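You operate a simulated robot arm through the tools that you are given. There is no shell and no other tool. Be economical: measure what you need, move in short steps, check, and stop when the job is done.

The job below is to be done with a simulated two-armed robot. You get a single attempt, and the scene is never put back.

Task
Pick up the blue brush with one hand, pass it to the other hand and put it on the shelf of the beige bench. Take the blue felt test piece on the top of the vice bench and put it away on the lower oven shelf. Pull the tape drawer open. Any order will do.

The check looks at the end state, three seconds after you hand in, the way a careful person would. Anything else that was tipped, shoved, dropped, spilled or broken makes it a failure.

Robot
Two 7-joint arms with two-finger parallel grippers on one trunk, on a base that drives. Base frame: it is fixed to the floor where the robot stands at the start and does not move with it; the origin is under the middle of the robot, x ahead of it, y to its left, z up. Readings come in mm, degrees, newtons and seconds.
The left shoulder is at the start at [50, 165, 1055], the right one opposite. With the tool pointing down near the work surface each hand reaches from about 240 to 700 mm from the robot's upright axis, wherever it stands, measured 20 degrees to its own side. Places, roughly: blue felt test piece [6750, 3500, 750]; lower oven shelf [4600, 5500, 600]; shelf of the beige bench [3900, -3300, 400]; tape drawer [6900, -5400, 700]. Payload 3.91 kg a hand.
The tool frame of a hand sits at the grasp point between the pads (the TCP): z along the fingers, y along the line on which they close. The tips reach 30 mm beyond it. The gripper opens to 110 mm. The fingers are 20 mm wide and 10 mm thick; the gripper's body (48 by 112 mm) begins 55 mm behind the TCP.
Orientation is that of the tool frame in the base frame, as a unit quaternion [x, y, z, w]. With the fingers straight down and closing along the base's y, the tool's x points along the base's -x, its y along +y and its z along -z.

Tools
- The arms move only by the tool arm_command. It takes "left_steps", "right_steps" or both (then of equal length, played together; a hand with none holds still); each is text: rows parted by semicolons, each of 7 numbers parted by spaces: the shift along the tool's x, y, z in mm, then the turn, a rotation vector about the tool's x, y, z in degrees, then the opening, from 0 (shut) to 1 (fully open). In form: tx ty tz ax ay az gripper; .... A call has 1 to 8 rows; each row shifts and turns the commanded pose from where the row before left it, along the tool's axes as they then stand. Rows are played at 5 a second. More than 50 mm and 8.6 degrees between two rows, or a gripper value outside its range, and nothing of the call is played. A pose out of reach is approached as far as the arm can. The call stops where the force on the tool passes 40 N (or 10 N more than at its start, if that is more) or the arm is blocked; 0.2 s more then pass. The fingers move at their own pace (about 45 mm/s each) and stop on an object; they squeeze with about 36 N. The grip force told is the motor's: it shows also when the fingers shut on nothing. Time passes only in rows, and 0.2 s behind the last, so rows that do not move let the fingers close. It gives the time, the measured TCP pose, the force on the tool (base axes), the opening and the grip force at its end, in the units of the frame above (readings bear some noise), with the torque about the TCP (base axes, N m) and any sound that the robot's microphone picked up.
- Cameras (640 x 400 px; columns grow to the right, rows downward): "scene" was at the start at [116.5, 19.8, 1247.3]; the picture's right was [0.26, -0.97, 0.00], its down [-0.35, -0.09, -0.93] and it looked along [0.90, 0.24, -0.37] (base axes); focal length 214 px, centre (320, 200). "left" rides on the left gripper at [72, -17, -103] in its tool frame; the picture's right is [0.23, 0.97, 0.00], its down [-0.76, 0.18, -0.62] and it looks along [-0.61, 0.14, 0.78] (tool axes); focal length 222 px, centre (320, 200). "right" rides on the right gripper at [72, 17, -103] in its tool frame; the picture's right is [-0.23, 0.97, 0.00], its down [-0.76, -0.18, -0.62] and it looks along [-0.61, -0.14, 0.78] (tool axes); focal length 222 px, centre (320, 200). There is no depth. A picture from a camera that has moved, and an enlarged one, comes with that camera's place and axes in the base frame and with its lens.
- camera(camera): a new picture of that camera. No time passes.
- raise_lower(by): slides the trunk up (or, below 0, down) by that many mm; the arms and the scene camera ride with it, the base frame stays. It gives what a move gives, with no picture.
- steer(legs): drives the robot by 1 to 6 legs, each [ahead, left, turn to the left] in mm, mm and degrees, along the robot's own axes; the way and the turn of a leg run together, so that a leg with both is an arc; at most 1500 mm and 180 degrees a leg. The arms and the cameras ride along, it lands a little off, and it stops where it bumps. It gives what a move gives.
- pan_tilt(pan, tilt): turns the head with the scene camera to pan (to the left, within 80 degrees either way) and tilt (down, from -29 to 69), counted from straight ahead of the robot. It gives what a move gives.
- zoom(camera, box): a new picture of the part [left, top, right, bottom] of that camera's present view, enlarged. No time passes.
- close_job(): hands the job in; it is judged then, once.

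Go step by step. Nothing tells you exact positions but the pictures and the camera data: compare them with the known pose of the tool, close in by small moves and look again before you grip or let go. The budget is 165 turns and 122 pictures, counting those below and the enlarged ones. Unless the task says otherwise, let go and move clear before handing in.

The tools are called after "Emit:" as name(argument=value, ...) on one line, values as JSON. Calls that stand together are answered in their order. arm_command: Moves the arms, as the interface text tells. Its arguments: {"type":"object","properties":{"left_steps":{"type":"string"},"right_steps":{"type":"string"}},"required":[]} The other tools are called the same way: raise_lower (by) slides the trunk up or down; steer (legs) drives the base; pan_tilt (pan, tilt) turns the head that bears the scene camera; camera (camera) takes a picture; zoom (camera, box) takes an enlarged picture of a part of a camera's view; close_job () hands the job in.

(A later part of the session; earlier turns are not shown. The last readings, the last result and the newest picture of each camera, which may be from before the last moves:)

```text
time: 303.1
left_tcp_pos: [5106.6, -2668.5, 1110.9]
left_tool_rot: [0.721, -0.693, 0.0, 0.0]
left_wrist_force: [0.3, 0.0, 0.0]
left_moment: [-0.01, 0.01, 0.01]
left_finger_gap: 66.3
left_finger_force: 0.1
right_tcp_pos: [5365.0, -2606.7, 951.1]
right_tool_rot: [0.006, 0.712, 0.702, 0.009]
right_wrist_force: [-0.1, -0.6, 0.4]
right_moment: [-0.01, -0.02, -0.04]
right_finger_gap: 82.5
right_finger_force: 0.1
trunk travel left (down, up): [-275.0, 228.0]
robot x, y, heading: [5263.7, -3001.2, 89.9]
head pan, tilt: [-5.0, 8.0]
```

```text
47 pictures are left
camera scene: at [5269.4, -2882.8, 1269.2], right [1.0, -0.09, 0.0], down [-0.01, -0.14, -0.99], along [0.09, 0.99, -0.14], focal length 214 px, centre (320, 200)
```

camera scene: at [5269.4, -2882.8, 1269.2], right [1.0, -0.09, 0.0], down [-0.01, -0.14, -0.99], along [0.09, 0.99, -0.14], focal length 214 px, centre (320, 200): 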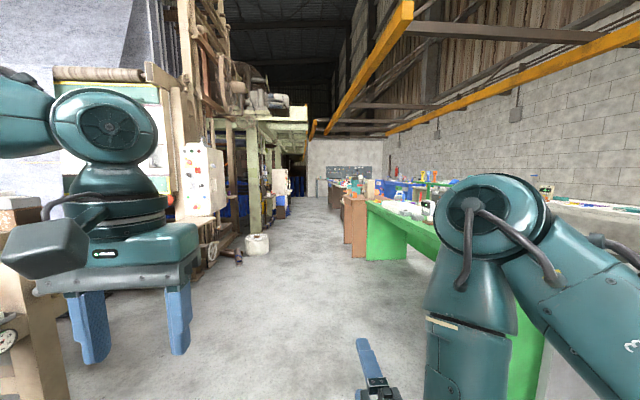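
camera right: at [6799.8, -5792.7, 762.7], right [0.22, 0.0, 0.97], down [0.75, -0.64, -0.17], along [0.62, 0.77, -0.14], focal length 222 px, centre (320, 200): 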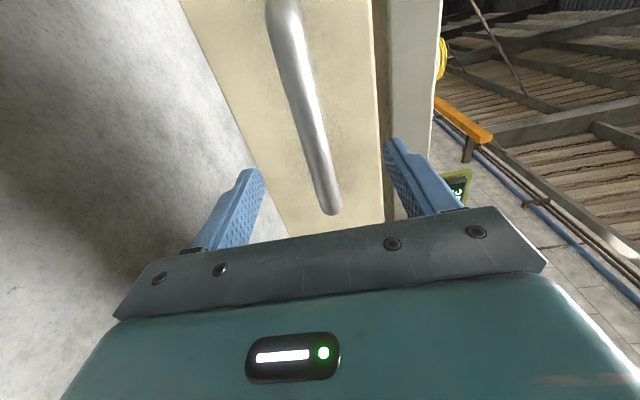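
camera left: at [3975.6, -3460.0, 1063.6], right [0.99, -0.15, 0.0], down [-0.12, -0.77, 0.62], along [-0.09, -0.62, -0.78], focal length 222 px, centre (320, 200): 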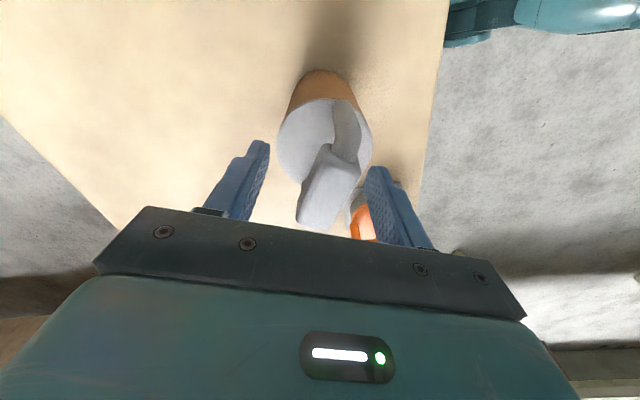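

A clear corridor leads north (obstacles: jug near [4570, 475], benches at x > 6240). Drive along x≈5400.

Emit:
steer(legs=[[1500, -130, 0], [1500, 0, 0], [1300, 0, 0]])

Emit:
pan_tilt(pan=-25, tilt=10)

Emit:
camera(camera="scene")

```text
refused: leg 1 is longer than a leg can be; nothing moved
```

```text
time: 303.9
left_tcp_pos: [5106.6, -2667.4, 1109.7]
left_tool_rot: [0.721, -0.693, 0.0, 0.0]
left_wrist_force: [-0.5, 0.0, 0.4]
left_moment: [-0.01, -0.01, 0.03]
left_finger_gap: 66.0
left_finger_force: 0.2
right_tcp_pos: [5364.1, -2606.3, 950.9]
right_tool_rot: [0.007, 0.712, 0.702, 0.009]
right_wrist_force: [0.2, 0.3, 1.1]
right_moment: [0.0, -0.03, 0.0]
right_finger_gap: 82.2
right_finger_force: 0.1
trunk travel left (down, up): [-275.0, 228.0]
robot x, y, heading: [5266.6, -3000.1, 90.0]
head pan, tilt: [-25.0, 10.0]
```

```text
46 pictures are left
camera scene: at [5300.6, -2890.8, 1266.0], right [0.91, -0.42, 0.0], down [-0.07, -0.16, -0.98], along [0.42, 0.89, -0.17], focal length 214 px, centre (320, 200)
```

scene: 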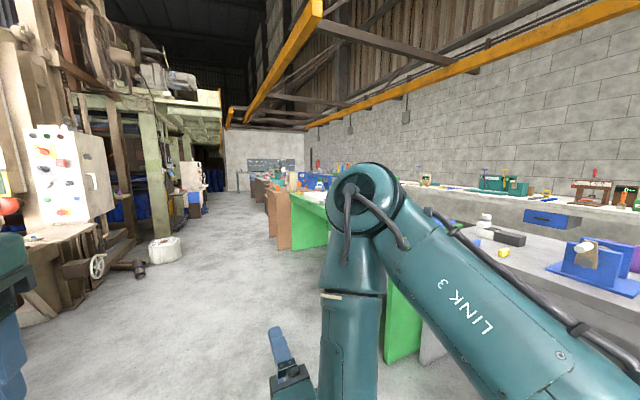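

Emit:
steer(legs=[[1450, -130, 0], [1450, 0, 0], [1350, 0, 0]])

Emit:
camera(camera="scene")

```text
time: 324.2
left_tcp_pos: [5263.9, 1567.7, 1110.9]
left_tool_rot: [0.714, -0.7, -0.001, 0.0]
left_wrist_force: [0.0, -0.6, 0.6]
left_moment: [0.02, -0.02, -0.01]
left_finger_gap: 66.0
left_finger_force: 0.2
right_tcp_pos: [5521.6, 1625.6, 949.7]
right_tool_rot: [0.014, 0.711, 0.703, 0.017]
right_wrist_force: [-0.5, -0.2, -0.2]
right_moment: [0.0, -0.01, 0.0]
right_finger_gap: 82.7
right_finger_force: 0.1
trunk travel left (down, up): [-275.0, 228.0]
robot x, y, heading: [5414.0, 1233.1, 88.7]
head pan, tilt: [-25.0, 10.0]
```

```text
45 pictures are left
camera scene: at [5452.9, 1342.2, 1266.0], right [0.9, -0.44, 0.0], down [-0.08, -0.16, -0.98], along [0.43, 0.88, -0.17], focal length 214 px, centre (320, 200)
```

scene: 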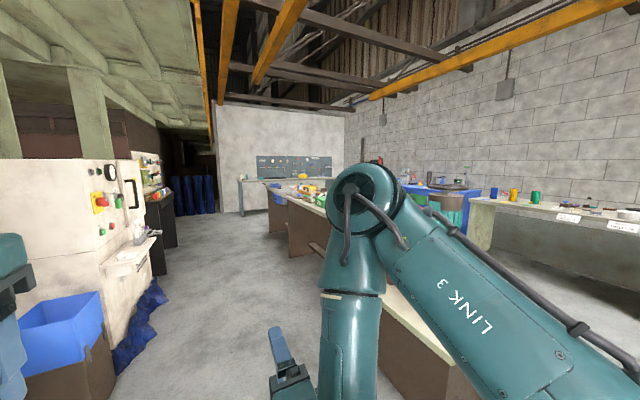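

Bench on the right ahead (left edge x≈6400). Move closer and look right.

Emit:
steer(legs=[[1300, -80, 1.3]])

Emit:
pan_tilt(pan=-55, tilt=22)

Emit:
camera(camera="scene")

```text
time: 330.8
left_tcp_pos: [5338.5, 2879.8, 1110.0]
left_tool_rot: [0.725, -0.689, 0.0, 0.0]
left_wrist_force: [0.6, -0.2, 0.3]
left_moment: [0.01, -0.02, 0.02]
left_finger_gap: 66.0
left_finger_force: 0.2
right_tcp_pos: [5593.3, 2944.8, 949.7]
right_tool_rot: [0.002, 0.712, 0.702, 0.006]
right_wrist_force: [0.3, 0.0, 0.6]
right_moment: [-0.02, -0.01, -0.02]
right_finger_gap: 82.4
right_finger_force: 0.0
trunk travel left (down, up): [-275.0, 228.0]
robot x, y, heading: [5497.3, 2554.1, 91.0]
head pan, tilt: [-25.0, 10.0]
```

```text
time: 331.8
left_tcp_pos: [5338.9, 2878.6, 1110.7]
left_tool_rot: [0.724, -0.69, 0.0, 0.0]
left_wrist_force: [0.8, 0.7, 0.8]
left_moment: [0.01, 0.02, 0.01]
left_finger_gap: 66.2
left_finger_force: 0.1
right_tcp_pos: [5594.2, 2944.1, 949.1]
right_tool_rot: [0.001, 0.712, 0.702, 0.005]
right_wrist_force: [0.1, 0.2, -0.4]
right_moment: [0.01, -0.04, 0.05]
right_finger_gap: 82.5
right_finger_force: 0.2
trunk travel left (down, up): [-275.0, 228.0]
robot x, y, heading: [5497.2, 2550.0, 90.7]
head pan, tilt: [-55.0, 22.0]
```

```text
44 pictures are left
camera scene: at [5571.4, 2628.6, 1246.5], right [0.58, -0.81, 0.0], down [-0.3, -0.22, -0.93], along [0.75, 0.54, -0.37], focal length 214 px, centre (320, 200)
```

scene: 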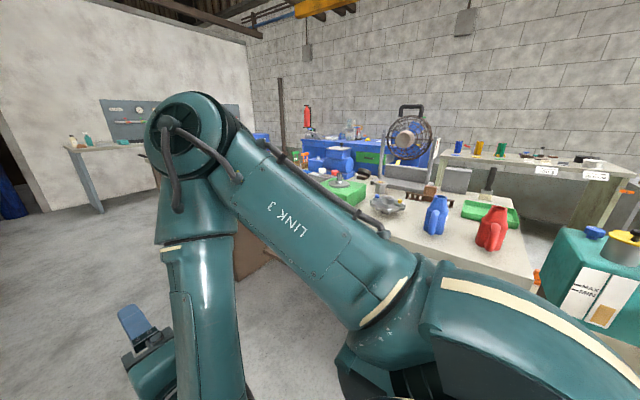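

The vice bench is on the right; the felt spot is hidden behind my arm. Drive north to y≈3400 and turn to face the bench.

Emit:
steer(legs=[[850, 0, 0], [0, 0, -90.7]])

Emit:
pan_tilt(pan=5, tilt=22)

Emit:
camera(camera="scene")

```text
time: 340.2
left_tcp_pos: [5819.5, 3556.8, 1111.0]
left_tool_rot: [-0.019, 1.0, 0.0, -0.001]
left_wrist_force: [-0.1, -0.6, 0.5]
left_moment: [0.01, -0.01, 0.03]
left_finger_gap: 66.1
left_finger_force: 0.0
right_tcp_pos: [5882.2, 3301.2, 950.2]
right_tool_rot: [0.507, 0.499, 0.49, 0.504]
right_wrist_force: [-0.1, -0.7, 0.4]
right_moment: [0.02, 0.01, -0.01]
right_finger_gap: 82.3
right_finger_force: 0.1
trunk travel left (down, up): [-275.0, 228.0]
robot x, y, heading: [5486.2, 3405.2, -0.2]
head pan, tilt: [-55.0, 22.0]
```

```text
time: 341.5
left_tcp_pos: [5819.6, 3557.7, 1110.9]
left_tool_rot: [-0.019, 1.0, -0.001, -0.001]
left_wrist_force: [0.0, 0.5, 0.1]
left_moment: [0.0, 0.0, -0.01]
left_finger_gap: 66.0
left_finger_force: 0.1
right_tcp_pos: [5882.9, 3301.1, 950.4]
right_tool_rot: [0.508, 0.498, 0.49, 0.503]
right_wrist_force: [-0.1, 0.1, -0.1]
right_moment: [0.0, -0.02, 0.01]
right_finger_gap: 82.2
right_finger_force: 0.1
trunk travel left (down, up): [-275.0, 228.0]
robot x, y, heading: [5485.2, 3400.6, 0.1]
head pan, tilt: [5.0, 22.0]
```

```text
43 pictures are left
camera scene: at [5606.7, 3404.8, 1246.5], right [0.09, -1.0, 0.0], down [-0.37, -0.03, -0.93], along [0.92, 0.08, -0.37], focal length 214 px, centre (320, 200)
```

scene: 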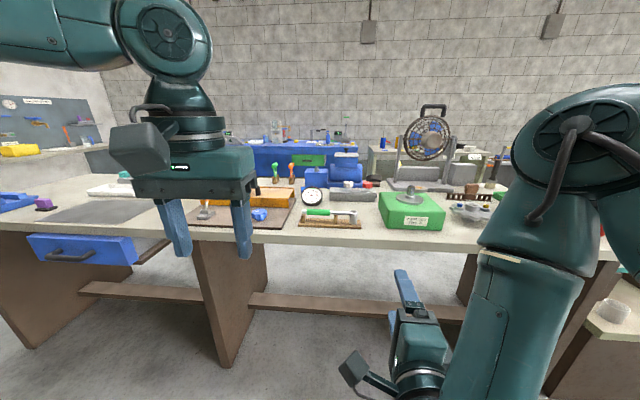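

Emit:
zoom(camera="scene", box=[160, 140, 460, 260])

```text
2.13 times, centred on (310, 200) of scene
camera zoom: at [5606.7, 3404.8, 1246.5], right [0.09, -1.0, 0.0], down [-0.37, -0.03, -0.93], along [0.92, 0.08, -0.37], focal length 458 px, centre (341, 200)
```

zoom: 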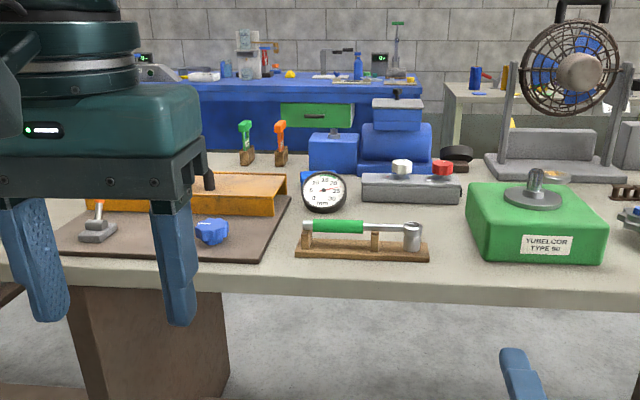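

Two blue candidates near the gauge. Raise the trunk and move nearer for a steeper view.

Emit:
raise_lower(by=200)

Emit:
steer(legs=[[400, -150, 0]])

Emit:
pan_tilt(pan=18, tilt=38)

Emit:
camera(camera="scene")

```text
time: 343.6
left_tcp_pos: [5820.5, 3556.9, 1310.8]
left_tool_rot: [-0.019, 1.0, 0.001, 0.0]
left_wrist_force: [0.1, 0.1, -0.5]
left_moment: [-0.01, 0.0, -0.01]
left_finger_gap: 66.0
left_finger_force: 0.0
right_tcp_pos: [5881.4, 3302.2, 1151.6]
right_tool_rot: [0.507, 0.5, 0.49, 0.503]
right_wrist_force: [0.2, -0.3, -0.8]
right_moment: [0.01, 0.0, -0.03]
right_finger_gap: 82.2
right_finger_force: 0.0
trunk travel left (down, up): [-475.0, 28.0]
robot x, y, heading: [5488.8, 3397.2, -0.2]
head pan, tilt: [5.0, 22.0]
```

```text
time: 346.3
left_tcp_pos: [6218.3, 3410.1, 1310.8]
left_tool_rot: [-0.023, 1.0, -0.001, 0.0]
left_wrist_force: [0.0, 0.6, 0.2]
left_moment: [0.0, -0.03, 0.04]
left_finger_gap: 65.9
left_finger_force: 0.1
right_tcp_pos: [6281.1, 3153.2, 1150.9]
right_tool_rot: [0.506, 0.5, 0.491, 0.502]
right_wrist_force: [0.5, 0.2, 0.3]
right_moment: [-0.02, 0.01, 0.02]
right_finger_gap: 82.1
right_finger_force: 0.0
trunk travel left (down, up): [-475.0, 28.0]
robot x, y, heading: [5887.6, 3251.4, 0.1]
head pan, tilt: [5.0, 22.0]
```

```text
time: 347.1
left_tcp_pos: [6217.7, 3409.2, 1309.7]
left_tool_rot: [-0.022, 1.0, 0.0, 0.0]
left_wrist_force: [-0.8, 0.5, 0.4]
left_moment: [0.01, -0.02, 0.01]
left_finger_gap: 65.5
left_finger_force: 0.1
right_tcp_pos: [6282.0, 3152.1, 1151.5]
right_tool_rot: [0.506, 0.501, 0.491, 0.502]
right_wrist_force: [0.7, -0.8, 0.4]
right_moment: [-0.01, -0.02, -0.01]
right_finger_gap: 82.5
right_finger_force: 0.1
trunk travel left (down, up): [-475.0, 28.0]
robot x, y, heading: [5884.3, 3256.1, 0.5]
head pan, tilt: [18.0, 38.0]
```

```text
41 pictures are left
camera scene: at [5995.8, 3274.7, 1421.4], right [0.31, -0.95, 0.0], down [-0.58, -0.19, -0.79], along [0.75, 0.25, -0.62], focal length 214 px, centre (320, 200)
```

scene: 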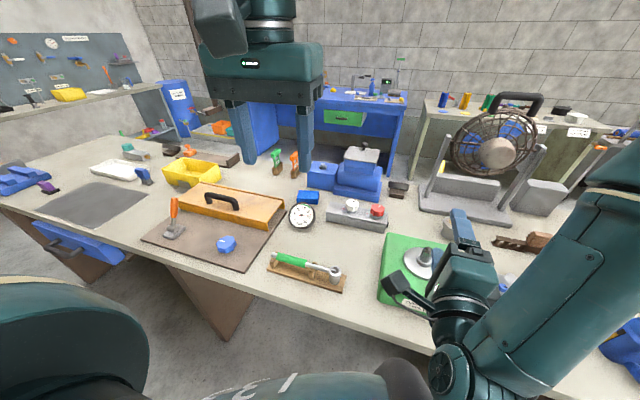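

Emit:
zoom(camera="scene", box=[240, 140, 400, 240])

```text
4.00 times, centred on (320, 190) of scene
camera zoom: at [5995.8, 3274.7, 1421.4], right [0.31, -0.95, 0.0], down [-0.58, -0.19, -0.79], along [0.75, 0.25, -0.62], focal length 858 px, centre (320, 240)
```

zoom: 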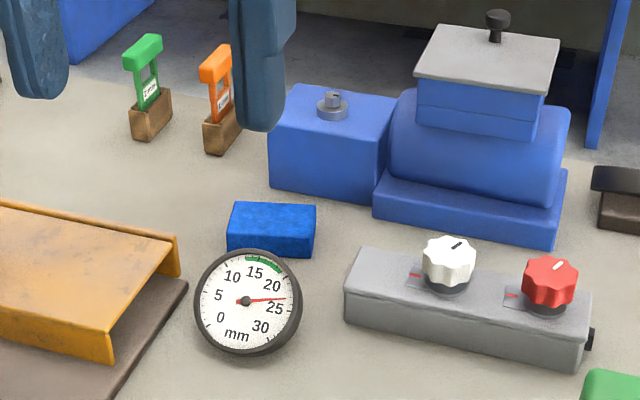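

The felt is the blue block at about [6743, 3580], ~100×60×30 mm, long side along y. Before choosing a grip, I look toward the oven at [4600, 5500].

Emit:
pan_tilt(pan=80, tilt=15)

Emit:
camera(camera="scene")

```text
time: 348.4
left_tcp_pos: [6217.7, 3410.0, 1309.8]
left_tool_rot: [-0.022, 1.0, 0.0, 0.0]
left_wrist_force: [-0.7, 0.1, -0.4]
left_moment: [-0.01, 0.0, 0.0]
left_finger_gap: 65.6
left_finger_force: 0.1
right_tcp_pos: [6281.5, 3154.5, 1151.3]
right_tool_rot: [0.507, 0.501, 0.491, 0.502]
right_wrist_force: [0.8, 0.3, 0.6]
right_moment: [-0.02, -0.01, -0.01]
right_finger_gap: 82.2
right_finger_force: 0.1
trunk travel left (down, up): [-475.0, 28.0]
robot x, y, heading: [5887.3, 3251.8, 0.2]
head pan, tilt: [80.0, 15.0]
```

```text
39 pictures are left
camera scene: at [5929.6, 3339.7, 1457.8], right [0.99, -0.17, 0.0], down [-0.04, -0.26, -0.97], along [0.16, 0.95, -0.26], focal length 214 px, centre (320, 200)
```

scene: 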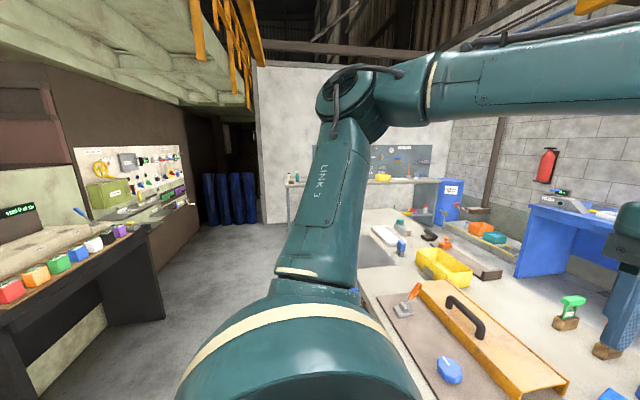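

Emit:
zoom(camera="scene", box=[40, 130, 240, 290])

```text
2.50 times, centred on (140, 210) of scene
camera zoom: at [5929.6, 3339.7, 1457.8], right [0.99, -0.17, 0.0], down [-0.04, -0.26, -0.97], along [0.16, 0.95, -0.26], focal length 536 px, centre (770, 175)
```

zoom: 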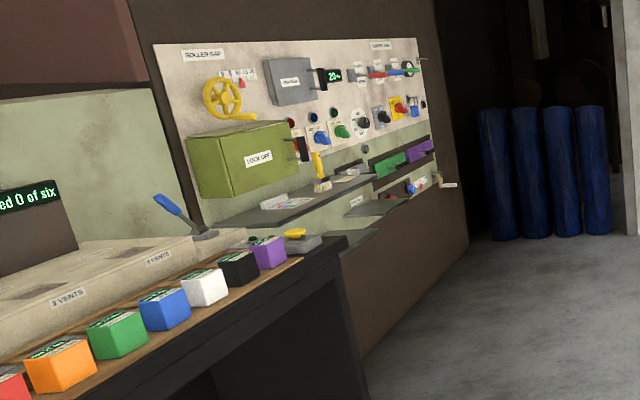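

The oven recess is hidden behind a black bench. I drive over for a proper look before deciding how to grip.

Emit:
steer(legs=[[-330, 0, 0], [0, 0, 90], [1450, 0, 0], [600, 0, 0], [0, 0, 90]])

Emit:
pan_tilt(pan=0, tilt=30)

Emit:
camera(camera="scene")

```text
time: 368.0
left_tcp_pos: [5184.6, 5128.4, 1309.9]
left_tool_rot: [1.0, 0.029, -0.001, 0.001]
left_wrist_force: [-0.3, 0.1, -0.3]
left_moment: [-0.03, 0.03, 0.0]
left_finger_gap: 66.1
left_finger_force: 0.1
right_tcp_pos: [5118.3, 5383.1, 1150.6]
right_tool_rot: [0.504, -0.503, -0.499, 0.494]
right_wrist_force: [-0.6, 0.4, -0.6]
right_moment: [-0.01, 0.03, 0.01]
right_finger_gap: 82.4
right_finger_force: 0.1
trunk travel left (down, up): [-475.0, 28.0]
robot x, y, heading: [5514.3, 5291.7, -178.7]
head pan, tilt: [80.0, 15.0]
```

```text
time: 369.5
left_tcp_pos: [5184.7, 5129.5, 1310.1]
left_tool_rot: [1.0, 0.03, 0.0, 0.0]
left_wrist_force: [0.0, -0.1, -0.1]
left_moment: [0.02, -0.03, 0.02]
left_finger_gap: 66.0
left_finger_force: 0.1
right_tcp_pos: [5118.5, 5383.6, 1149.9]
right_tool_rot: [0.505, -0.503, -0.498, 0.494]
right_wrist_force: [0.2, -0.5, -0.4]
right_moment: [-0.02, -0.03, -0.03]
right_finger_gap: 82.5
right_finger_force: 0.0
trunk travel left (down, up): [-475.0, 28.0]
robot x, y, heading: [5512.3, 5292.6, -178.9]
head pan, tilt: [0.0, 30.0]
```

```text
37 pictures are left
camera scene: at [5391.5, 5286.3, 1433.7], right [-0.02, 1.0, 0.0], down [0.5, 0.01, -0.87], along [-0.87, -0.02, -0.5], focal length 214 px, centre (320, 200)
```

scene: 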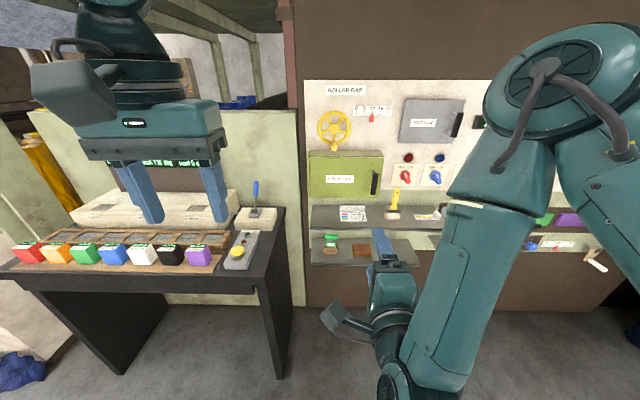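

Emit:
zoom(camera="scene", box=[290, 130, 470, 280])

```text
2.67 times, centred on (380, 205) of scene
camera zoom: at [5391.5, 5286.3, 1433.7], right [-0.02, 1.0, 0.0], down [0.5, 0.01, -0.87], along [-0.87, -0.02, -0.5], focal length 572 px, centre (160, 187)
```

zoom: 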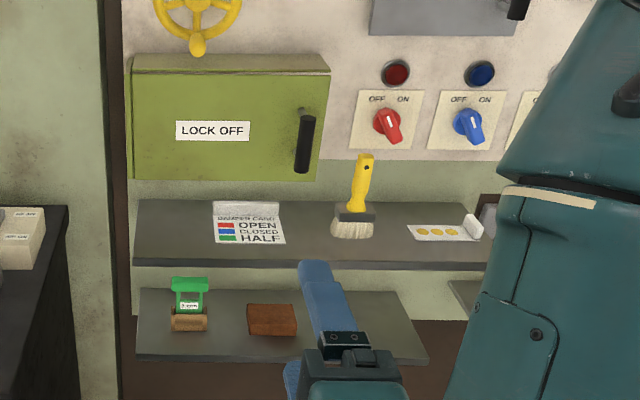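

The lower shelf (z≈600, front edge x≈4590, y 5223–5790) has free space at y≈5660, with the upper shelf ~210 mm above. So I'll carry the felt with the left hand pitched ~40° from vertical along its long axis. Raise the right hand out of the way and return to the vice bench.

Emit:
arm_command(right_steps="0 40 0 0 0 0 0.75;0 40 0 0 0 0 0.75;0 40 0 0 0 0 0.75;0 40 0 0 0 0 0.75")

Emit:
steer(legs=[[0, 1450, 0], [0, 440, 0], [0, 0, 178.8], [250, 0, 0]])

Emit:
raise_lower(by=-150)

```text
time: 370.5
left_tcp_pos: [5187.3, 5128.2, 1310.7]
left_tool_rot: [1.0, 0.031, 0.0, -0.001]
left_wrist_force: [0.6, 0.5, 0.7]
left_moment: [0.01, 0.02, 0.02]
left_finger_gap: 66.1
left_finger_force: 0.0
right_tcp_pos: [5101.2, 5369.8, 1306.8]
right_tool_rot: [0.505, -0.502, -0.499, 0.494]
right_wrist_force: [0.2, -0.1, -0.4]
right_moment: [-0.02, -0.02, 0.0]
right_finger_gap: 82.7
right_finger_force: 0.1
right hand out of reach, approached as far as the arm can: row 1, 2
trunk travel left (down, up): [-475.0, 28.0]
robot x, y, heading: [5514.8, 5292.8, -178.8]
head pan, tilt: [0.0, 30.0]
```

```text
time: 388.8
left_tcp_pos: [6135.8, 3575.8, 1310.0]
left_tool_rot: [-0.036, 0.999, 0.0, 0.0]
left_wrist_force: [-0.4, 0.3, 0.2]
left_moment: [0.01, 0.02, -0.01]
left_finger_gap: 66.0
left_finger_force: 0.0
right_tcp_pos: [6224.9, 3335.1, 1305.4]
right_tool_rot: [0.5, 0.507, 0.498, 0.496]
right_wrist_force: [0.8, 0.3, 0.3]
right_moment: [-0.01, -0.01, -0.01]
right_finger_gap: 82.7
right_finger_force: 0.1
trunk travel left (down, up): [-475.0, 28.0]
robot x, y, heading: [5806.7, 3406.2, 2.1]
head pan, tilt: [0.0, 30.0]
```

```text
time: 390.5
left_tcp_pos: [6136.3, 3575.3, 1160.8]
left_tool_rot: [-0.036, 0.999, 0.001, 0.0]
left_wrist_force: [0.5, -1.1, 0.1]
left_moment: [-0.03, 0.02, -0.02]
left_finger_gap: 66.1
left_finger_force: 0.1
right_tcp_pos: [6225.2, 3336.1, 1155.5]
right_tool_rot: [0.499, 0.508, 0.498, 0.495]
right_wrist_force: [0.0, 0.1, -0.1]
right_moment: [0.0, -0.02, 0.0]
right_finger_gap: 82.4
right_finger_force: 0.0
trunk travel left (down, up): [-325.0, 178.0]
robot x, y, heading: [5806.8, 3410.6, 1.6]
head pan, tilt: [0.0, 30.0]
```

Now yaw the left hand clockwise ~76° so it lies along the felt's long side, then pitch it 40°.

Emit:
arm_command(left_steps="0 0 0 0 0 8.5 1;0 0 0 0 0 8.5 1;0 0 0 0 0 8.5 1;0 0 0 0 0 8.5 1;0 0 0 0 0 8.5 1;0 0 0 0 0 8.5 1;0 0 0 0 0 8.5 1;0 0 0 0 0 8.5 1")

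Emit:
arm_command(left_steps="0 0 0 0 0 8 1;0 0 0 0 -8 0 1;0 0 0 0 -8 0 1;0 0 0 0 -8 0 1;0 0 0 0 -8 0 1;0 0 0 0 -8 0 1")

Emit:
pan_tilt(pan=15, tilt=35)

Emit:
camera(camera="scene")

Emit:
camera(camera="left")

```text
time: 392.3
left_tcp_pos: [6136.0, 3575.9, 1159.9]
left_tool_rot: [0.531, 0.847, -0.001, 0.0]
left_wrist_force: [-0.4, 0.2, -0.1]
left_moment: [-0.02, -0.03, 0.02]
left_finger_gap: 110.2
left_finger_force: 0.1
right_tcp_pos: [6224.6, 3335.8, 1155.7]
right_tool_rot: [0.5, 0.507, 0.498, 0.495]
right_wrist_force: [-0.1, 0.8, -0.5]
right_moment: [0.02, 0.03, 0.04]
right_finger_gap: 82.7
right_finger_force: 0.1
trunk travel left (down, up): [-325.0, 178.0]
robot x, y, heading: [5806.6, 3405.2, 1.7]
head pan, tilt: [0.0, 30.0]
```

```text
time: 393.7
left_tcp_pos: [6136.1, 3576.2, 1159.4]
left_tool_rot: [0.551, 0.761, -0.202, 0.278]
left_wrist_force: [0.2, 0.1, -0.2]
left_moment: [0.01, -0.01, 0.0]
left_finger_gap: 110.3
left_finger_force: 0.0
right_tcp_pos: [6224.9, 3335.9, 1155.0]
right_tool_rot: [0.5, 0.507, 0.497, 0.495]
right_wrist_force: [-0.3, -0.1, -0.7]
right_moment: [0.02, 0.01, -0.03]
right_finger_gap: 83.0
right_finger_force: 0.0
trunk travel left (down, up): [-325.0, 178.0]
robot x, y, heading: [5808.0, 3406.8, 2.1]
head pan, tilt: [0.0, 30.0]
```

```text
time: 394.5
left_tcp_pos: [6136.1, 3576.7, 1160.3]
left_tool_rot: [0.552, 0.761, -0.201, 0.277]
left_wrist_force: [-1.0, 1.1, -0.2]
left_moment: [0.01, 0.04, 0.0]
left_finger_gap: 109.9
left_finger_force: 0.0
right_tcp_pos: [6224.5, 3335.7, 1156.4]
right_tool_rot: [0.5, 0.508, 0.498, 0.495]
right_wrist_force: [0.3, 0.7, -0.2]
right_moment: [-0.01, -0.03, -0.03]
right_finger_gap: 82.4
right_finger_force: 0.0
trunk travel left (down, up): [-325.0, 178.0]
robot x, y, heading: [5808.7, 3407.7, 2.1]
head pan, tilt: [15.0, 35.0]
```

```text
35 pictures are left
camera scene: at [5920.7, 3430.4, 1275.9], right [0.29, -0.96, 0.0], down [-0.55, -0.17, -0.82], along [0.78, 0.24, -0.57], focal length 214 px, centre (320, 200)
```

scene: 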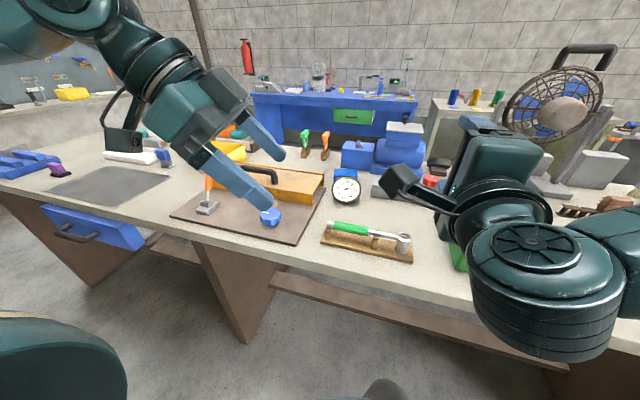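

```text
34 pictures are left
camera left: at [6081.6, 3686.2, 1192.8], right [0.87, 0.47, -0.15], down [0.23, -0.12, 0.97], along [0.44, -0.88, -0.21], focal length 222 px, centre (320, 200)
```

left: 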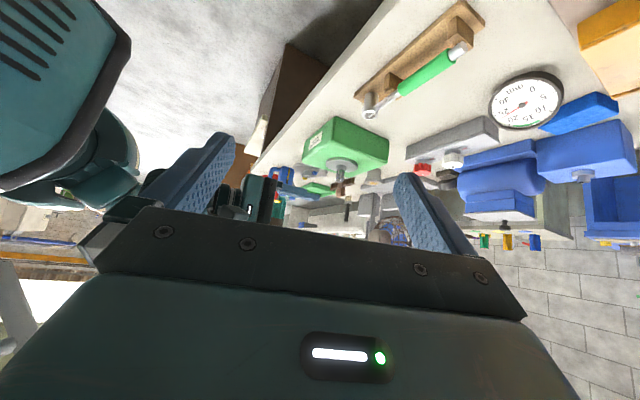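

Emit:
zoom(camera="scene", box=[300, 130, 440, 220])

Emit:
zoom(camera="left", box=[460, 30, 640, 180])

```text
4.44 times, centred on (370, 175) of scene
camera zoom: at [5920.7, 3430.4, 1275.9], right [0.29, -0.96, 0.0], down [-0.55, -0.17, -0.82], along [0.78, 0.24, -0.57], focal length 953 px, centre (98, 311)
```

zoom: 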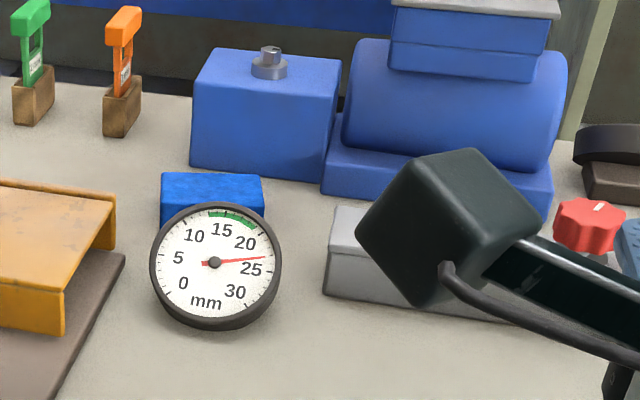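

```text
2.67 times, centred on (550, 105) of left
camera zoom: at [6081.6, 3686.2, 1192.8], right [0.87, 0.47, -0.15], down [0.23, -0.12, 0.97], along [0.44, -0.88, -0.21], focal length 592 px, centre (-293, 453)
```

zoom: 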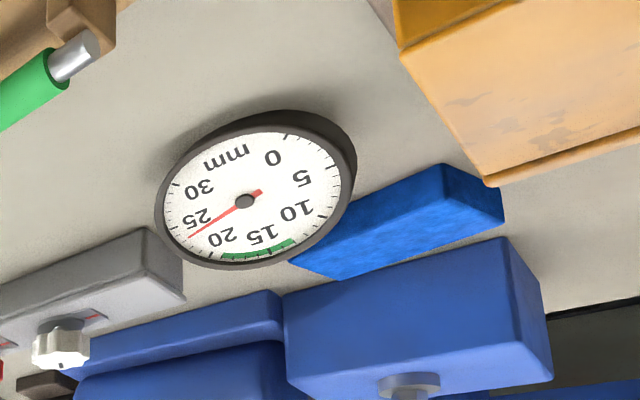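

Triangulated: felt centre ≈[6678, 3555], top z≈875, bench top ≈846, about 90×55×29 mm. To clear the orange box behind the wrist camera I reduce the pitch to 25° from vertical, then drive 190 mm closer.

Emit:
arm_command(left_steps="0 0 0 0 7.5 0 1;0 0 0 0 7.5 0 1")

Emit:
steer(legs=[[190, 0, -2]])

```text
time: 395.1
left_tcp_pos: [6136.3, 3575.3, 1160.3]
left_tool_rot: [0.573, 0.791, -0.127, 0.174]
left_wrist_force: [-0.1, -0.2, -0.1]
left_moment: [0.03, 0.02, 0.03]
left_finger_gap: 110.0
left_finger_force: 0.1
right_tcp_pos: [6223.8, 3333.7, 1155.2]
right_tool_rot: [0.499, 0.508, 0.498, 0.495]
right_wrist_force: [0.2, 0.0, -0.4]
right_moment: [0.02, 0.0, -0.01]
right_finger_gap: 82.5
right_finger_force: 0.0
trunk travel left (down, up): [-325.0, 178.0]
robot x, y, heading: [5811.7, 3406.0, 1.8]
head pan, tilt: [15.0, 35.0]
```

```text
time: 396.6
left_tcp_pos: [6331.0, 3567.8, 1161.1]
left_tool_rot: [0.586, 0.781, -0.13, 0.173]
left_wrist_force: [0.8, -0.4, 0.6]
left_moment: [0.01, 0.03, 0.02]
left_finger_gap: 110.2
left_finger_force: 0.1
right_tcp_pos: [6411.8, 3325.1, 1154.1]
right_tool_rot: [0.508, 0.499, 0.49, 0.503]
right_wrist_force: [0.4, -0.1, -1.1]
right_moment: [0.01, 0.02, -0.01]
right_finger_gap: 82.4
right_finger_force: 0.0
trunk travel left (down, up): [-325.0, 178.0]
robot x, y, heading: [6000.9, 3408.3, -0.2]
head pan, tilt: [15.0, 35.0]
```

Emit:
arm_command(left_steps="-6 41.2 16.5 0 0 0 1;-6 41.2 16.5 0 0 0 1;-6 41.2 16.5 0 0 0 1;-6 41.2 16.5 0 0 0 1")

```text
time: 397.6
left_tcp_pos: [6504.2, 3566.5, 1110.4]
left_tool_rot: [0.587, 0.781, -0.13, 0.173]
left_wrist_force: [-0.4, -0.6, -0.1]
left_moment: [0.03, 0.03, 0.03]
left_finger_gap: 109.8
left_finger_force: 0.0
right_tcp_pos: [6412.1, 3324.3, 1154.7]
right_tool_rot: [0.509, 0.499, 0.489, 0.503]
right_wrist_force: [-0.4, 0.3, -0.4]
right_moment: [-0.03, 0.0, 0.0]
right_finger_gap: 82.1
right_finger_force: 0.0
trunk travel left (down, up): [-325.0, 178.0]
robot x, y, heading: [5995.5, 3414.0, 0.2]
head pan, tilt: [15.0, 35.0]
```

Emit:
arm_command(left_steps="-6 41.2 16.5 0 0 0 1;-6 41.2 16.5 0 0 0 1;-6 41.2 16.5 0 0 0 1;-5.5 40 16 0 0 0 1")

Emit:
camera(camera="left")

Emit:
camera(camera="scene")

```text
time: 398.6
left_tcp_pos: [6597.7, 3599.9, 1052.2]
left_tool_rot: [0.586, 0.781, -0.129, 0.173]
left_wrist_force: [-0.3, 0.5, 0.9]
left_moment: [0.0, 0.02, -0.03]
left_finger_gap: 110.0
left_finger_force: 0.2
left hand out of reach, approached as far as the arm can: row 2, 3, 4
right_tcp_pos: [6410.6, 3324.7, 1155.7]
right_tool_rot: [0.508, 0.5, 0.488, 0.504]
right_wrist_force: [-0.3, 0.1, 0.5]
right_moment: [0.0, 0.0, -0.02]
right_finger_gap: 82.3
right_finger_force: 0.0
trunk travel left (down, up): [-325.0, 178.0]
robot x, y, heading: [5996.3, 3410.8, 0.2]
head pan, tilt: [15.0, 35.0]
```

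```text
31 pictures are left
camera left: at [6549.9, 3701.2, 1115.7], right [0.88, 0.47, -0.1], down [0.29, -0.36, 0.89], along [0.38, -0.81, -0.45], focal length 222 px, centre (320, 200)
```

left: 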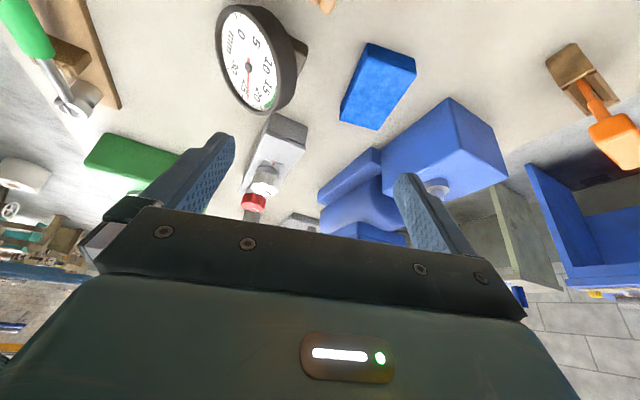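

```text
30 pictures are left
camera scene: at [6109.9, 3429.9, 1275.8], right [0.26, -0.97, 0.0], down [-0.55, -0.15, -0.82], along [0.79, 0.21, -0.57], focal length 214 px, centre (320, 200)
```

scene: 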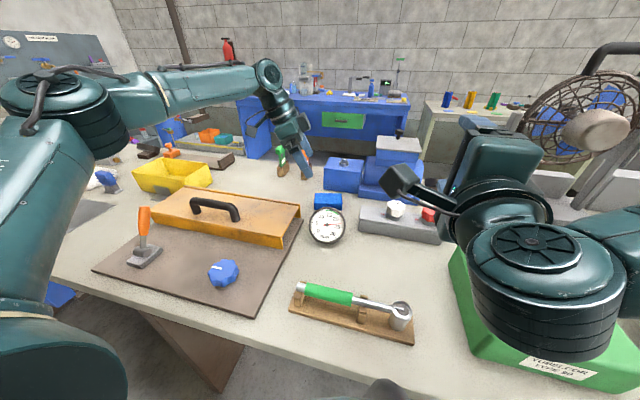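

At the arm's limit here. Raising the trunk and reaching lower relative to the shoulder should extend the reach.

Emit:
raise_lower(by=90)

Emit:
arm_command(left_steps="0 0 30 0 0 0 1;-2.6 21.4 30 0 0 0 1;-2.6 21.4 30 0 0 0 1;-2.6 21.4 34 0 0 0 1")

```text
time: 399.9
left_tcp_pos: [6596.6, 3600.2, 1142.1]
left_tool_rot: [0.586, 0.781, -0.131, 0.173]
left_wrist_force: [0.4, -0.3, 0.3]
left_moment: [0.01, -0.01, 0.01]
left_finger_gap: 110.1
left_finger_force: 0.2
right_tcp_pos: [6410.8, 3324.8, 1246.5]
right_tool_rot: [0.508, 0.499, 0.489, 0.503]
right_wrist_force: [0.7, -0.5, -0.9]
right_moment: [-0.02, -0.02, -0.01]
right_finger_gap: 82.4
right_finger_force: 0.0
trunk travel left (down, up): [-415.0, 88.0]
robot x, y, heading: [5998.8, 3412.6, -0.2]
head pan, tilt: [15.0, 35.0]
```

```text
time: 400.9
left_tcp_pos: [6588.5, 3600.0, 1050.9]
left_tool_rot: [0.586, 0.781, -0.129, 0.175]
left_wrist_force: [-0.8, 0.3, -0.7]
left_moment: [-0.01, 0.0, -0.01]
left_finger_gap: 110.3
left_finger_force: 0.1
left hand out of reach, approached as far as the arm can: row 1, 2, 3, 4
right_tcp_pos: [6411.0, 3324.6, 1244.5]
right_tool_rot: [0.508, 0.5, 0.489, 0.503]
right_wrist_force: [0.4, -0.2, 0.4]
right_moment: [0.05, 0.03, 0.0]
right_finger_gap: 82.3
right_finger_force: 0.1
trunk travel left (down, up): [-415.0, 88.0]
robot x, y, heading: [5997.9, 3411.4, -0.2]
head pan, tilt: [15.0, 35.0]
```

Probably a wrist limit from the hand's yaw relative to the robot. I'll turn the robot 30° clockwise and stand further left so the relative yaw shrinks.

Emit:
steer(legs=[[-20, 310, 0], [0, 0, -30]])

Emit:
pan_tilt(pan=15, tilt=40)

Emit:
camera(camera="scene")

```text
time: 404.4
left_tcp_pos: [6585.9, 3588.5, 1051.8]
left_tool_rot: [0.767, 0.604, -0.17, 0.136]
left_wrist_force: [-0.2, 0.4, -0.9]
left_moment: [-0.01, 0.01, 0.04]
left_finger_gap: 110.0
left_finger_force: 0.1
right_tcp_pos: [6292.7, 3438.9, 1244.2]
right_tool_rot: [0.619, 0.352, 0.343, 0.613]
right_wrist_force: [-0.7, 0.0, 0.1]
right_moment: [0.01, -0.02, -0.02]
right_finger_gap: 82.4
right_finger_force: 0.0
trunk travel left (down, up): [-415.0, 88.0]
robot x, y, heading: [5977.9, 3720.0, -30.0]
head pan, tilt: [15.0, 35.0]
```

```text
time: 405.1
left_tcp_pos: [6584.6, 3589.1, 1051.0]
left_tool_rot: [0.767, 0.603, -0.17, 0.136]
left_wrist_force: [-0.1, 0.1, -0.7]
left_moment: [-0.01, -0.01, 0.05]
left_finger_gap: 110.4
left_finger_force: 0.0
right_tcp_pos: [6294.5, 3438.5, 1245.1]
right_tool_rot: [0.62, 0.352, 0.343, 0.612]
right_wrist_force: [0.3, 1.2, -0.2]
right_moment: [0.01, -0.01, 0.0]
right_finger_gap: 82.6
right_finger_force: 0.1
trunk travel left (down, up): [-415.0, 88.0]
robot x, y, heading: [5976.6, 3722.0, -29.8]
head pan, tilt: [15.0, 40.0]
```

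```text
29 pictures are left
camera scene: at [6083.9, 3679.1, 1358.3], right [-0.26, -0.97, 0.0], down [-0.62, 0.17, -0.77], along [0.74, -0.2, -0.64], focal length 214 px, centre (320, 200)
```

scene: 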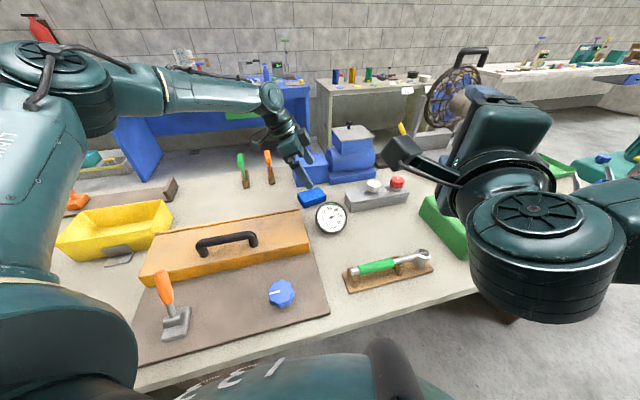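

Turn the hand back 30° about the vertical so it again lies along the felt.

Emit:
arm_command(left_steps="0 0 0 -3.17 0 -6.8 1;0 0 0 -3.17 0 -6.8 1;0 0 0 -3.17 0 -6.8 1;0 0 0 -3.17 0 -6.8 1;0 20 5 0 0 0 1;0 25 5 0 0 0 1;0 25 5 0 0 0 1")

```text
time: 406.7
left_tcp_pos: [6648.7, 3611.0, 1040.2]
left_tool_rot: [0.585, 0.781, -0.13, 0.175]
left_wrist_force: [1.1, -0.7, 0.2]
left_moment: [-0.04, -0.01, 0.03]
left_finger_gap: 110.1
left_finger_force: 0.2
left hand out of reach, approached as far as the arm can: row 7
right_tcp_pos: [6292.5, 3439.4, 1245.8]
right_tool_rot: [0.62, 0.351, 0.343, 0.612]
right_wrist_force: [0.0, 0.1, 0.2]
right_moment: [0.0, 0.0, 0.02]
right_finger_gap: 82.6
right_finger_force: 0.1
trunk travel left (down, up): [-415.0, 88.0]
robot x, y, heading: [5981.6, 3720.3, -30.0]
head pan, tilt: [15.0, 40.0]
```

Close now; try the remaining shift while descending to z≈960.

Emit:
arm_command(left_steps="-13 4 0 0 0 0 1;-13 4 20 0 0 0 1;4 4 35 0 0 0 1;9 0 39 0 0 0 1")

Emit:
camera(camera="left")

```text
time: 407.7
left_tcp_pos: [6630.4, 3620.7, 989.2]
left_tool_rot: [0.585, 0.781, -0.131, 0.176]
left_wrist_force: [-0.7, 0.0, -0.5]
left_moment: [0.01, 0.04, -0.01]
left_finger_gap: 110.0
left_finger_force: 0.1
left hand out of reach, approached as far as the arm can: row 1, 2, 3, 4
right_tcp_pos: [6293.5, 3439.3, 1245.3]
right_tool_rot: [0.619, 0.351, 0.343, 0.613]
right_wrist_force: [-0.8, -0.1, -0.8]
right_moment: [-0.01, -0.01, 0.02]
right_finger_gap: 82.5
right_finger_force: 0.0
trunk travel left (down, up): [-415.0, 88.0]
robot x, y, heading: [5979.2, 3718.0, -29.5]
head pan, tilt: [15.0, 40.0]
```

```text
28 pictures are left
camera left: at [6582.5, 3719.4, 1050.8], right [0.88, 0.47, -0.1], down [0.29, -0.36, 0.89], along [0.39, -0.81, -0.45], focal length 222 px, centre (320, 200)
```

left: 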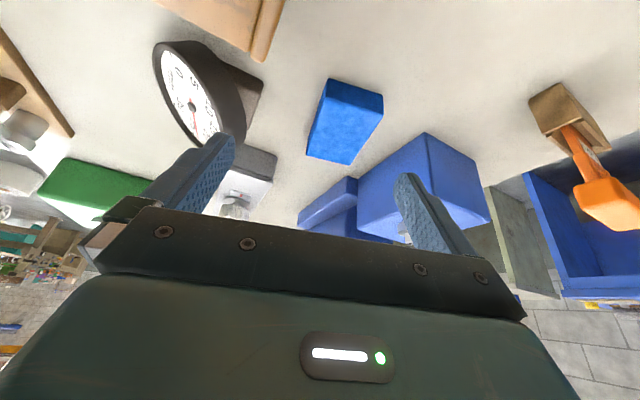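

The tilt seems to limit the reach. Reduce the pitch to 10° and try again.

Emit:
arm_command(left_steps="0 0 0 0 7.5 0 1;0 0 0 0 7.5 0 1;-18 9 0 0 0 0 1;-18 9 13 0 0 0 1;-18 8 13 0 0 0 1")

```text
time: 408.9
left_tcp_pos: [6615.6, 3645.2, 1009.1]
left_tool_rot: [0.597, 0.798, -0.052, 0.071]
left_wrist_force: [0.2, -0.1, 0.0]
left_moment: [-0.07, -0.01, 0.01]
left_finger_gap: 109.9
left_finger_force: 0.1
left hand out of reach, approached as far as the arm can: row 1, 2, 3, 4, 5
right_tcp_pos: [6293.6, 3440.1, 1244.8]
right_tool_rot: [0.62, 0.351, 0.343, 0.612]
right_wrist_force: [-0.6, -0.2, 0.1]
right_moment: [0.0, 0.0, -0.01]
right_finger_gap: 82.5
right_finger_force: 0.0
trunk travel left (down, up): [-415.0, 88.0]
robot x, y, heading: [5980.4, 3719.2, -30.1]
head pan, tilt: [15.0, 40.0]
```

It is simply reach-limited; a better stand is [5985, 3590] at heading −45°, trunk 90 mm lower. Lift the hand a bit and reposition.

Emit:
arm_command(left_steps="40 -20 -30 0 -7.5 0 1;40 -20 -30 0 -7.5 0 1;30 -20 -30 0 0 0 1")

Emit:
steer(legs=[[69, -109, -15]])

Emit:
raise_lower(by=-60)

```text
refused: row 1 steps farther than a row can; nothing moved
```

```text
time: 410.2
left_tcp_pos: [6561.8, 3354.2, 1010.1]
left_tool_rot: [0.696, 0.713, -0.061, 0.064]
left_wrist_force: [-0.6, 0.5, 0.4]
left_moment: [0.04, 0.04, 0.02]
left_finger_gap: 110.0
left_finger_force: 0.0
right_tcp_pos: [6198.7, 3239.1, 1245.9]
right_tool_rot: [0.661, 0.267, 0.26, 0.652]
right_wrist_force: [-0.1, -1.2, 0.3]
right_moment: [0.01, 0.01, 0.02]
right_finger_gap: 82.7
right_finger_force: 0.0
trunk travel left (down, up): [-415.0, 88.0]
robot x, y, heading: [5966.8, 3591.9, -45.0]
head pan, tilt: [15.0, 40.0]
```

```text
time: 411.1
left_tcp_pos: [6566.4, 3352.9, 966.7]
left_tool_rot: [0.694, 0.713, -0.063, 0.079]
left_wrist_force: [-4.0, 4.4, 18.3]
left_moment: [0.22, -0.88, 0.23]
left_finger_gap: 107.8
left_finger_force: 0.0
right_tcp_pos: [6198.6, 3241.3, 1190.0]
right_tool_rot: [0.66, 0.267, 0.261, 0.652]
right_wrist_force: [0.1, -0.4, 0.0]
right_moment: [0.0, 0.01, -0.01]
right_finger_gap: 82.5
right_finger_force: 0.1
trunk travel left (down, up): [-360.0, 143.0]
robot x, y, heading: [5971.1, 3591.1, -44.8]
head pan, tilt: [15.0, 40.0]
stopped: the force on the tool passed its limit (the readings are from after the stop); the commanded pose is now the measured one
```

The refused row left the hand low and it touched something. Raise the trunk back immediately and look.

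Emit:
raise_lower(by=100)

Emit:
pan_tilt(pan=15, tilt=40)

Emit:
camera(camera="scene")

Emit:
camera(camera="left")

```text
time: 412.4
left_tcp_pos: [6565.6, 3352.8, 1062.6]
left_tool_rot: [0.694, 0.713, -0.063, 0.076]
left_wrist_force: [-0.4, 0.9, -0.3]
left_moment: [-0.01, -0.01, -0.02]
left_finger_gap: 110.2
left_finger_force: 0.0
right_tcp_pos: [6199.4, 3240.6, 1289.5]
right_tool_rot: [0.66, 0.267, 0.261, 0.652]
right_wrist_force: [0.7, 0.4, 0.2]
right_moment: [0.0, -0.01, -0.02]
right_finger_gap: 82.5
right_finger_force: 0.1
trunk travel left (down, up): [-460.0, 43.0]
robot x, y, heading: [5968.4, 3595.2, -44.9]
head pan, tilt: [15.0, 40.0]
```

```text
time: 413.0
left_tcp_pos: [6565.9, 3352.5, 1062.7]
left_tool_rot: [0.695, 0.712, -0.063, 0.076]
left_wrist_force: [0.0, -0.2, 0.0]
left_moment: [-0.03, -0.02, -0.03]
left_finger_gap: 110.0
left_finger_force: 0.0
right_tcp_pos: [6198.7, 3240.6, 1290.2]
right_tool_rot: [0.659, 0.267, 0.26, 0.653]
right_wrist_force: [0.2, -0.5, -0.6]
right_moment: [0.02, -0.01, -0.01]
right_finger_gap: 82.3
right_finger_force: 0.1
trunk travel left (down, up): [-460.0, 43.0]
robot x, y, heading: [5966.9, 3588.5, -45.1]
head pan, tilt: [15.0, 40.0]
```

```text
27 pictures are left
camera scene: at [6059.5, 3525.3, 1402.9], right [-0.5, -0.87, 0.0], down [-0.56, 0.32, -0.77], along [0.66, -0.38, -0.64], focal length 214 px, centre (320, 200)
```

scene: 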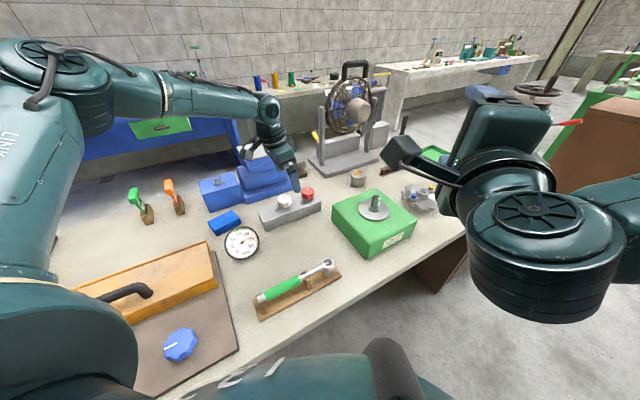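

```text
26 pictures are left
camera left: at [6544.7, 3443.3, 1149.4], right [0.97, 0.25, -0.03], down [0.18, -0.62, 0.76], along [0.17, -0.74, -0.65], focal length 222 px, centre (320, 200)
```

left: 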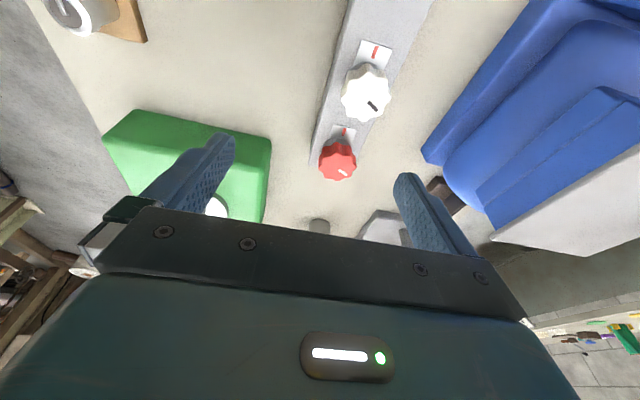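

The fingertip only pressed vertically on the white knob; nothing looks displaced (its mark is unchanged). Now re-orient the hand (yaw, 25° pitch) and move left then forward over the felt at a safe height.

Emit:
arm_command(left_steps="0 0 0 -1.6 0 -8.15 1;0 0 0 -1.6 0 -8.15 1;0 0 0 0 -6.85 0 1;0 0 0 0 -6.85 0 1;34.5 12.4 -16.1 0 0 0 1;34.5 12.4 -16.1 0 0 0 1;34.5 12.4 -16.1 0 0 0 1;34.5 12.4 -16.1 0 0 0 1")

```text
time: 414.8
left_tcp_pos: [6564.9, 3513.0, 1063.9]
left_tool_rot: [0.574, 0.789, -0.122, 0.18]
left_wrist_force: [-0.8, 0.2, -0.1]
left_moment: [-0.01, -0.03, -0.01]
left_finger_gap: 110.1
left_finger_force: 0.1
right_tcp_pos: [6200.4, 3242.0, 1289.7]
right_tool_rot: [0.66, 0.267, 0.259, 0.653]
right_wrist_force: [-0.1, -0.5, -0.1]
right_moment: [0.02, 0.04, -0.03]
right_finger_gap: 82.5
right_finger_force: 0.1
trunk travel left (down, up): [-460.0, 43.0]
robot x, y, heading: [5967.1, 3592.7, -44.7]
head pan, tilt: [15.0, 40.0]
```

Emit:
arm_command(left_steps="7.7 39.9 1.6 0 0 0 1;7.7 39.9 1.6 0 0 0 1;7.7 39.9 1.6 0 0 0 1")

Emit:
camera(camera="left")

```text
time: 415.6
left_tcp_pos: [6673.9, 3569.1, 1049.7]
left_tool_rot: [0.574, 0.789, -0.123, 0.179]
left_wrist_force: [0.1, 0.3, 0.4]
left_moment: [0.0, 0.02, -0.02]
left_finger_gap: 110.1
left_finger_force: 0.2
right_tcp_pos: [6198.4, 3239.6, 1289.4]
right_tool_rot: [0.66, 0.267, 0.26, 0.652]
right_wrist_force: [-0.3, -0.1, 0.3]
right_moment: [0.0, 0.01, 0.01]
right_finger_gap: 82.3
right_finger_force: 0.0
trunk travel left (down, up): [-460.0, 43.0]
robot x, y, heading: [5966.2, 3591.7, -45.1]
head pan, tilt: [15.0, 40.0]
```

```text
25 pictures are left
camera left: at [6623.5, 3667.4, 1112.1], right [0.86, 0.5, -0.08], down [0.29, -0.35, 0.89], along [0.41, -0.79, -0.45], focal length 222 px, centre (320, 200)
```

left: 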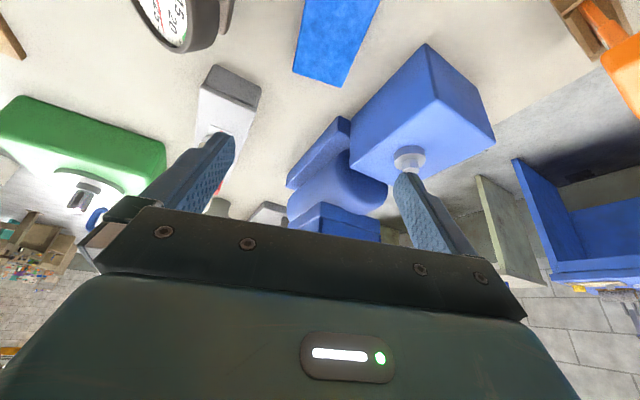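

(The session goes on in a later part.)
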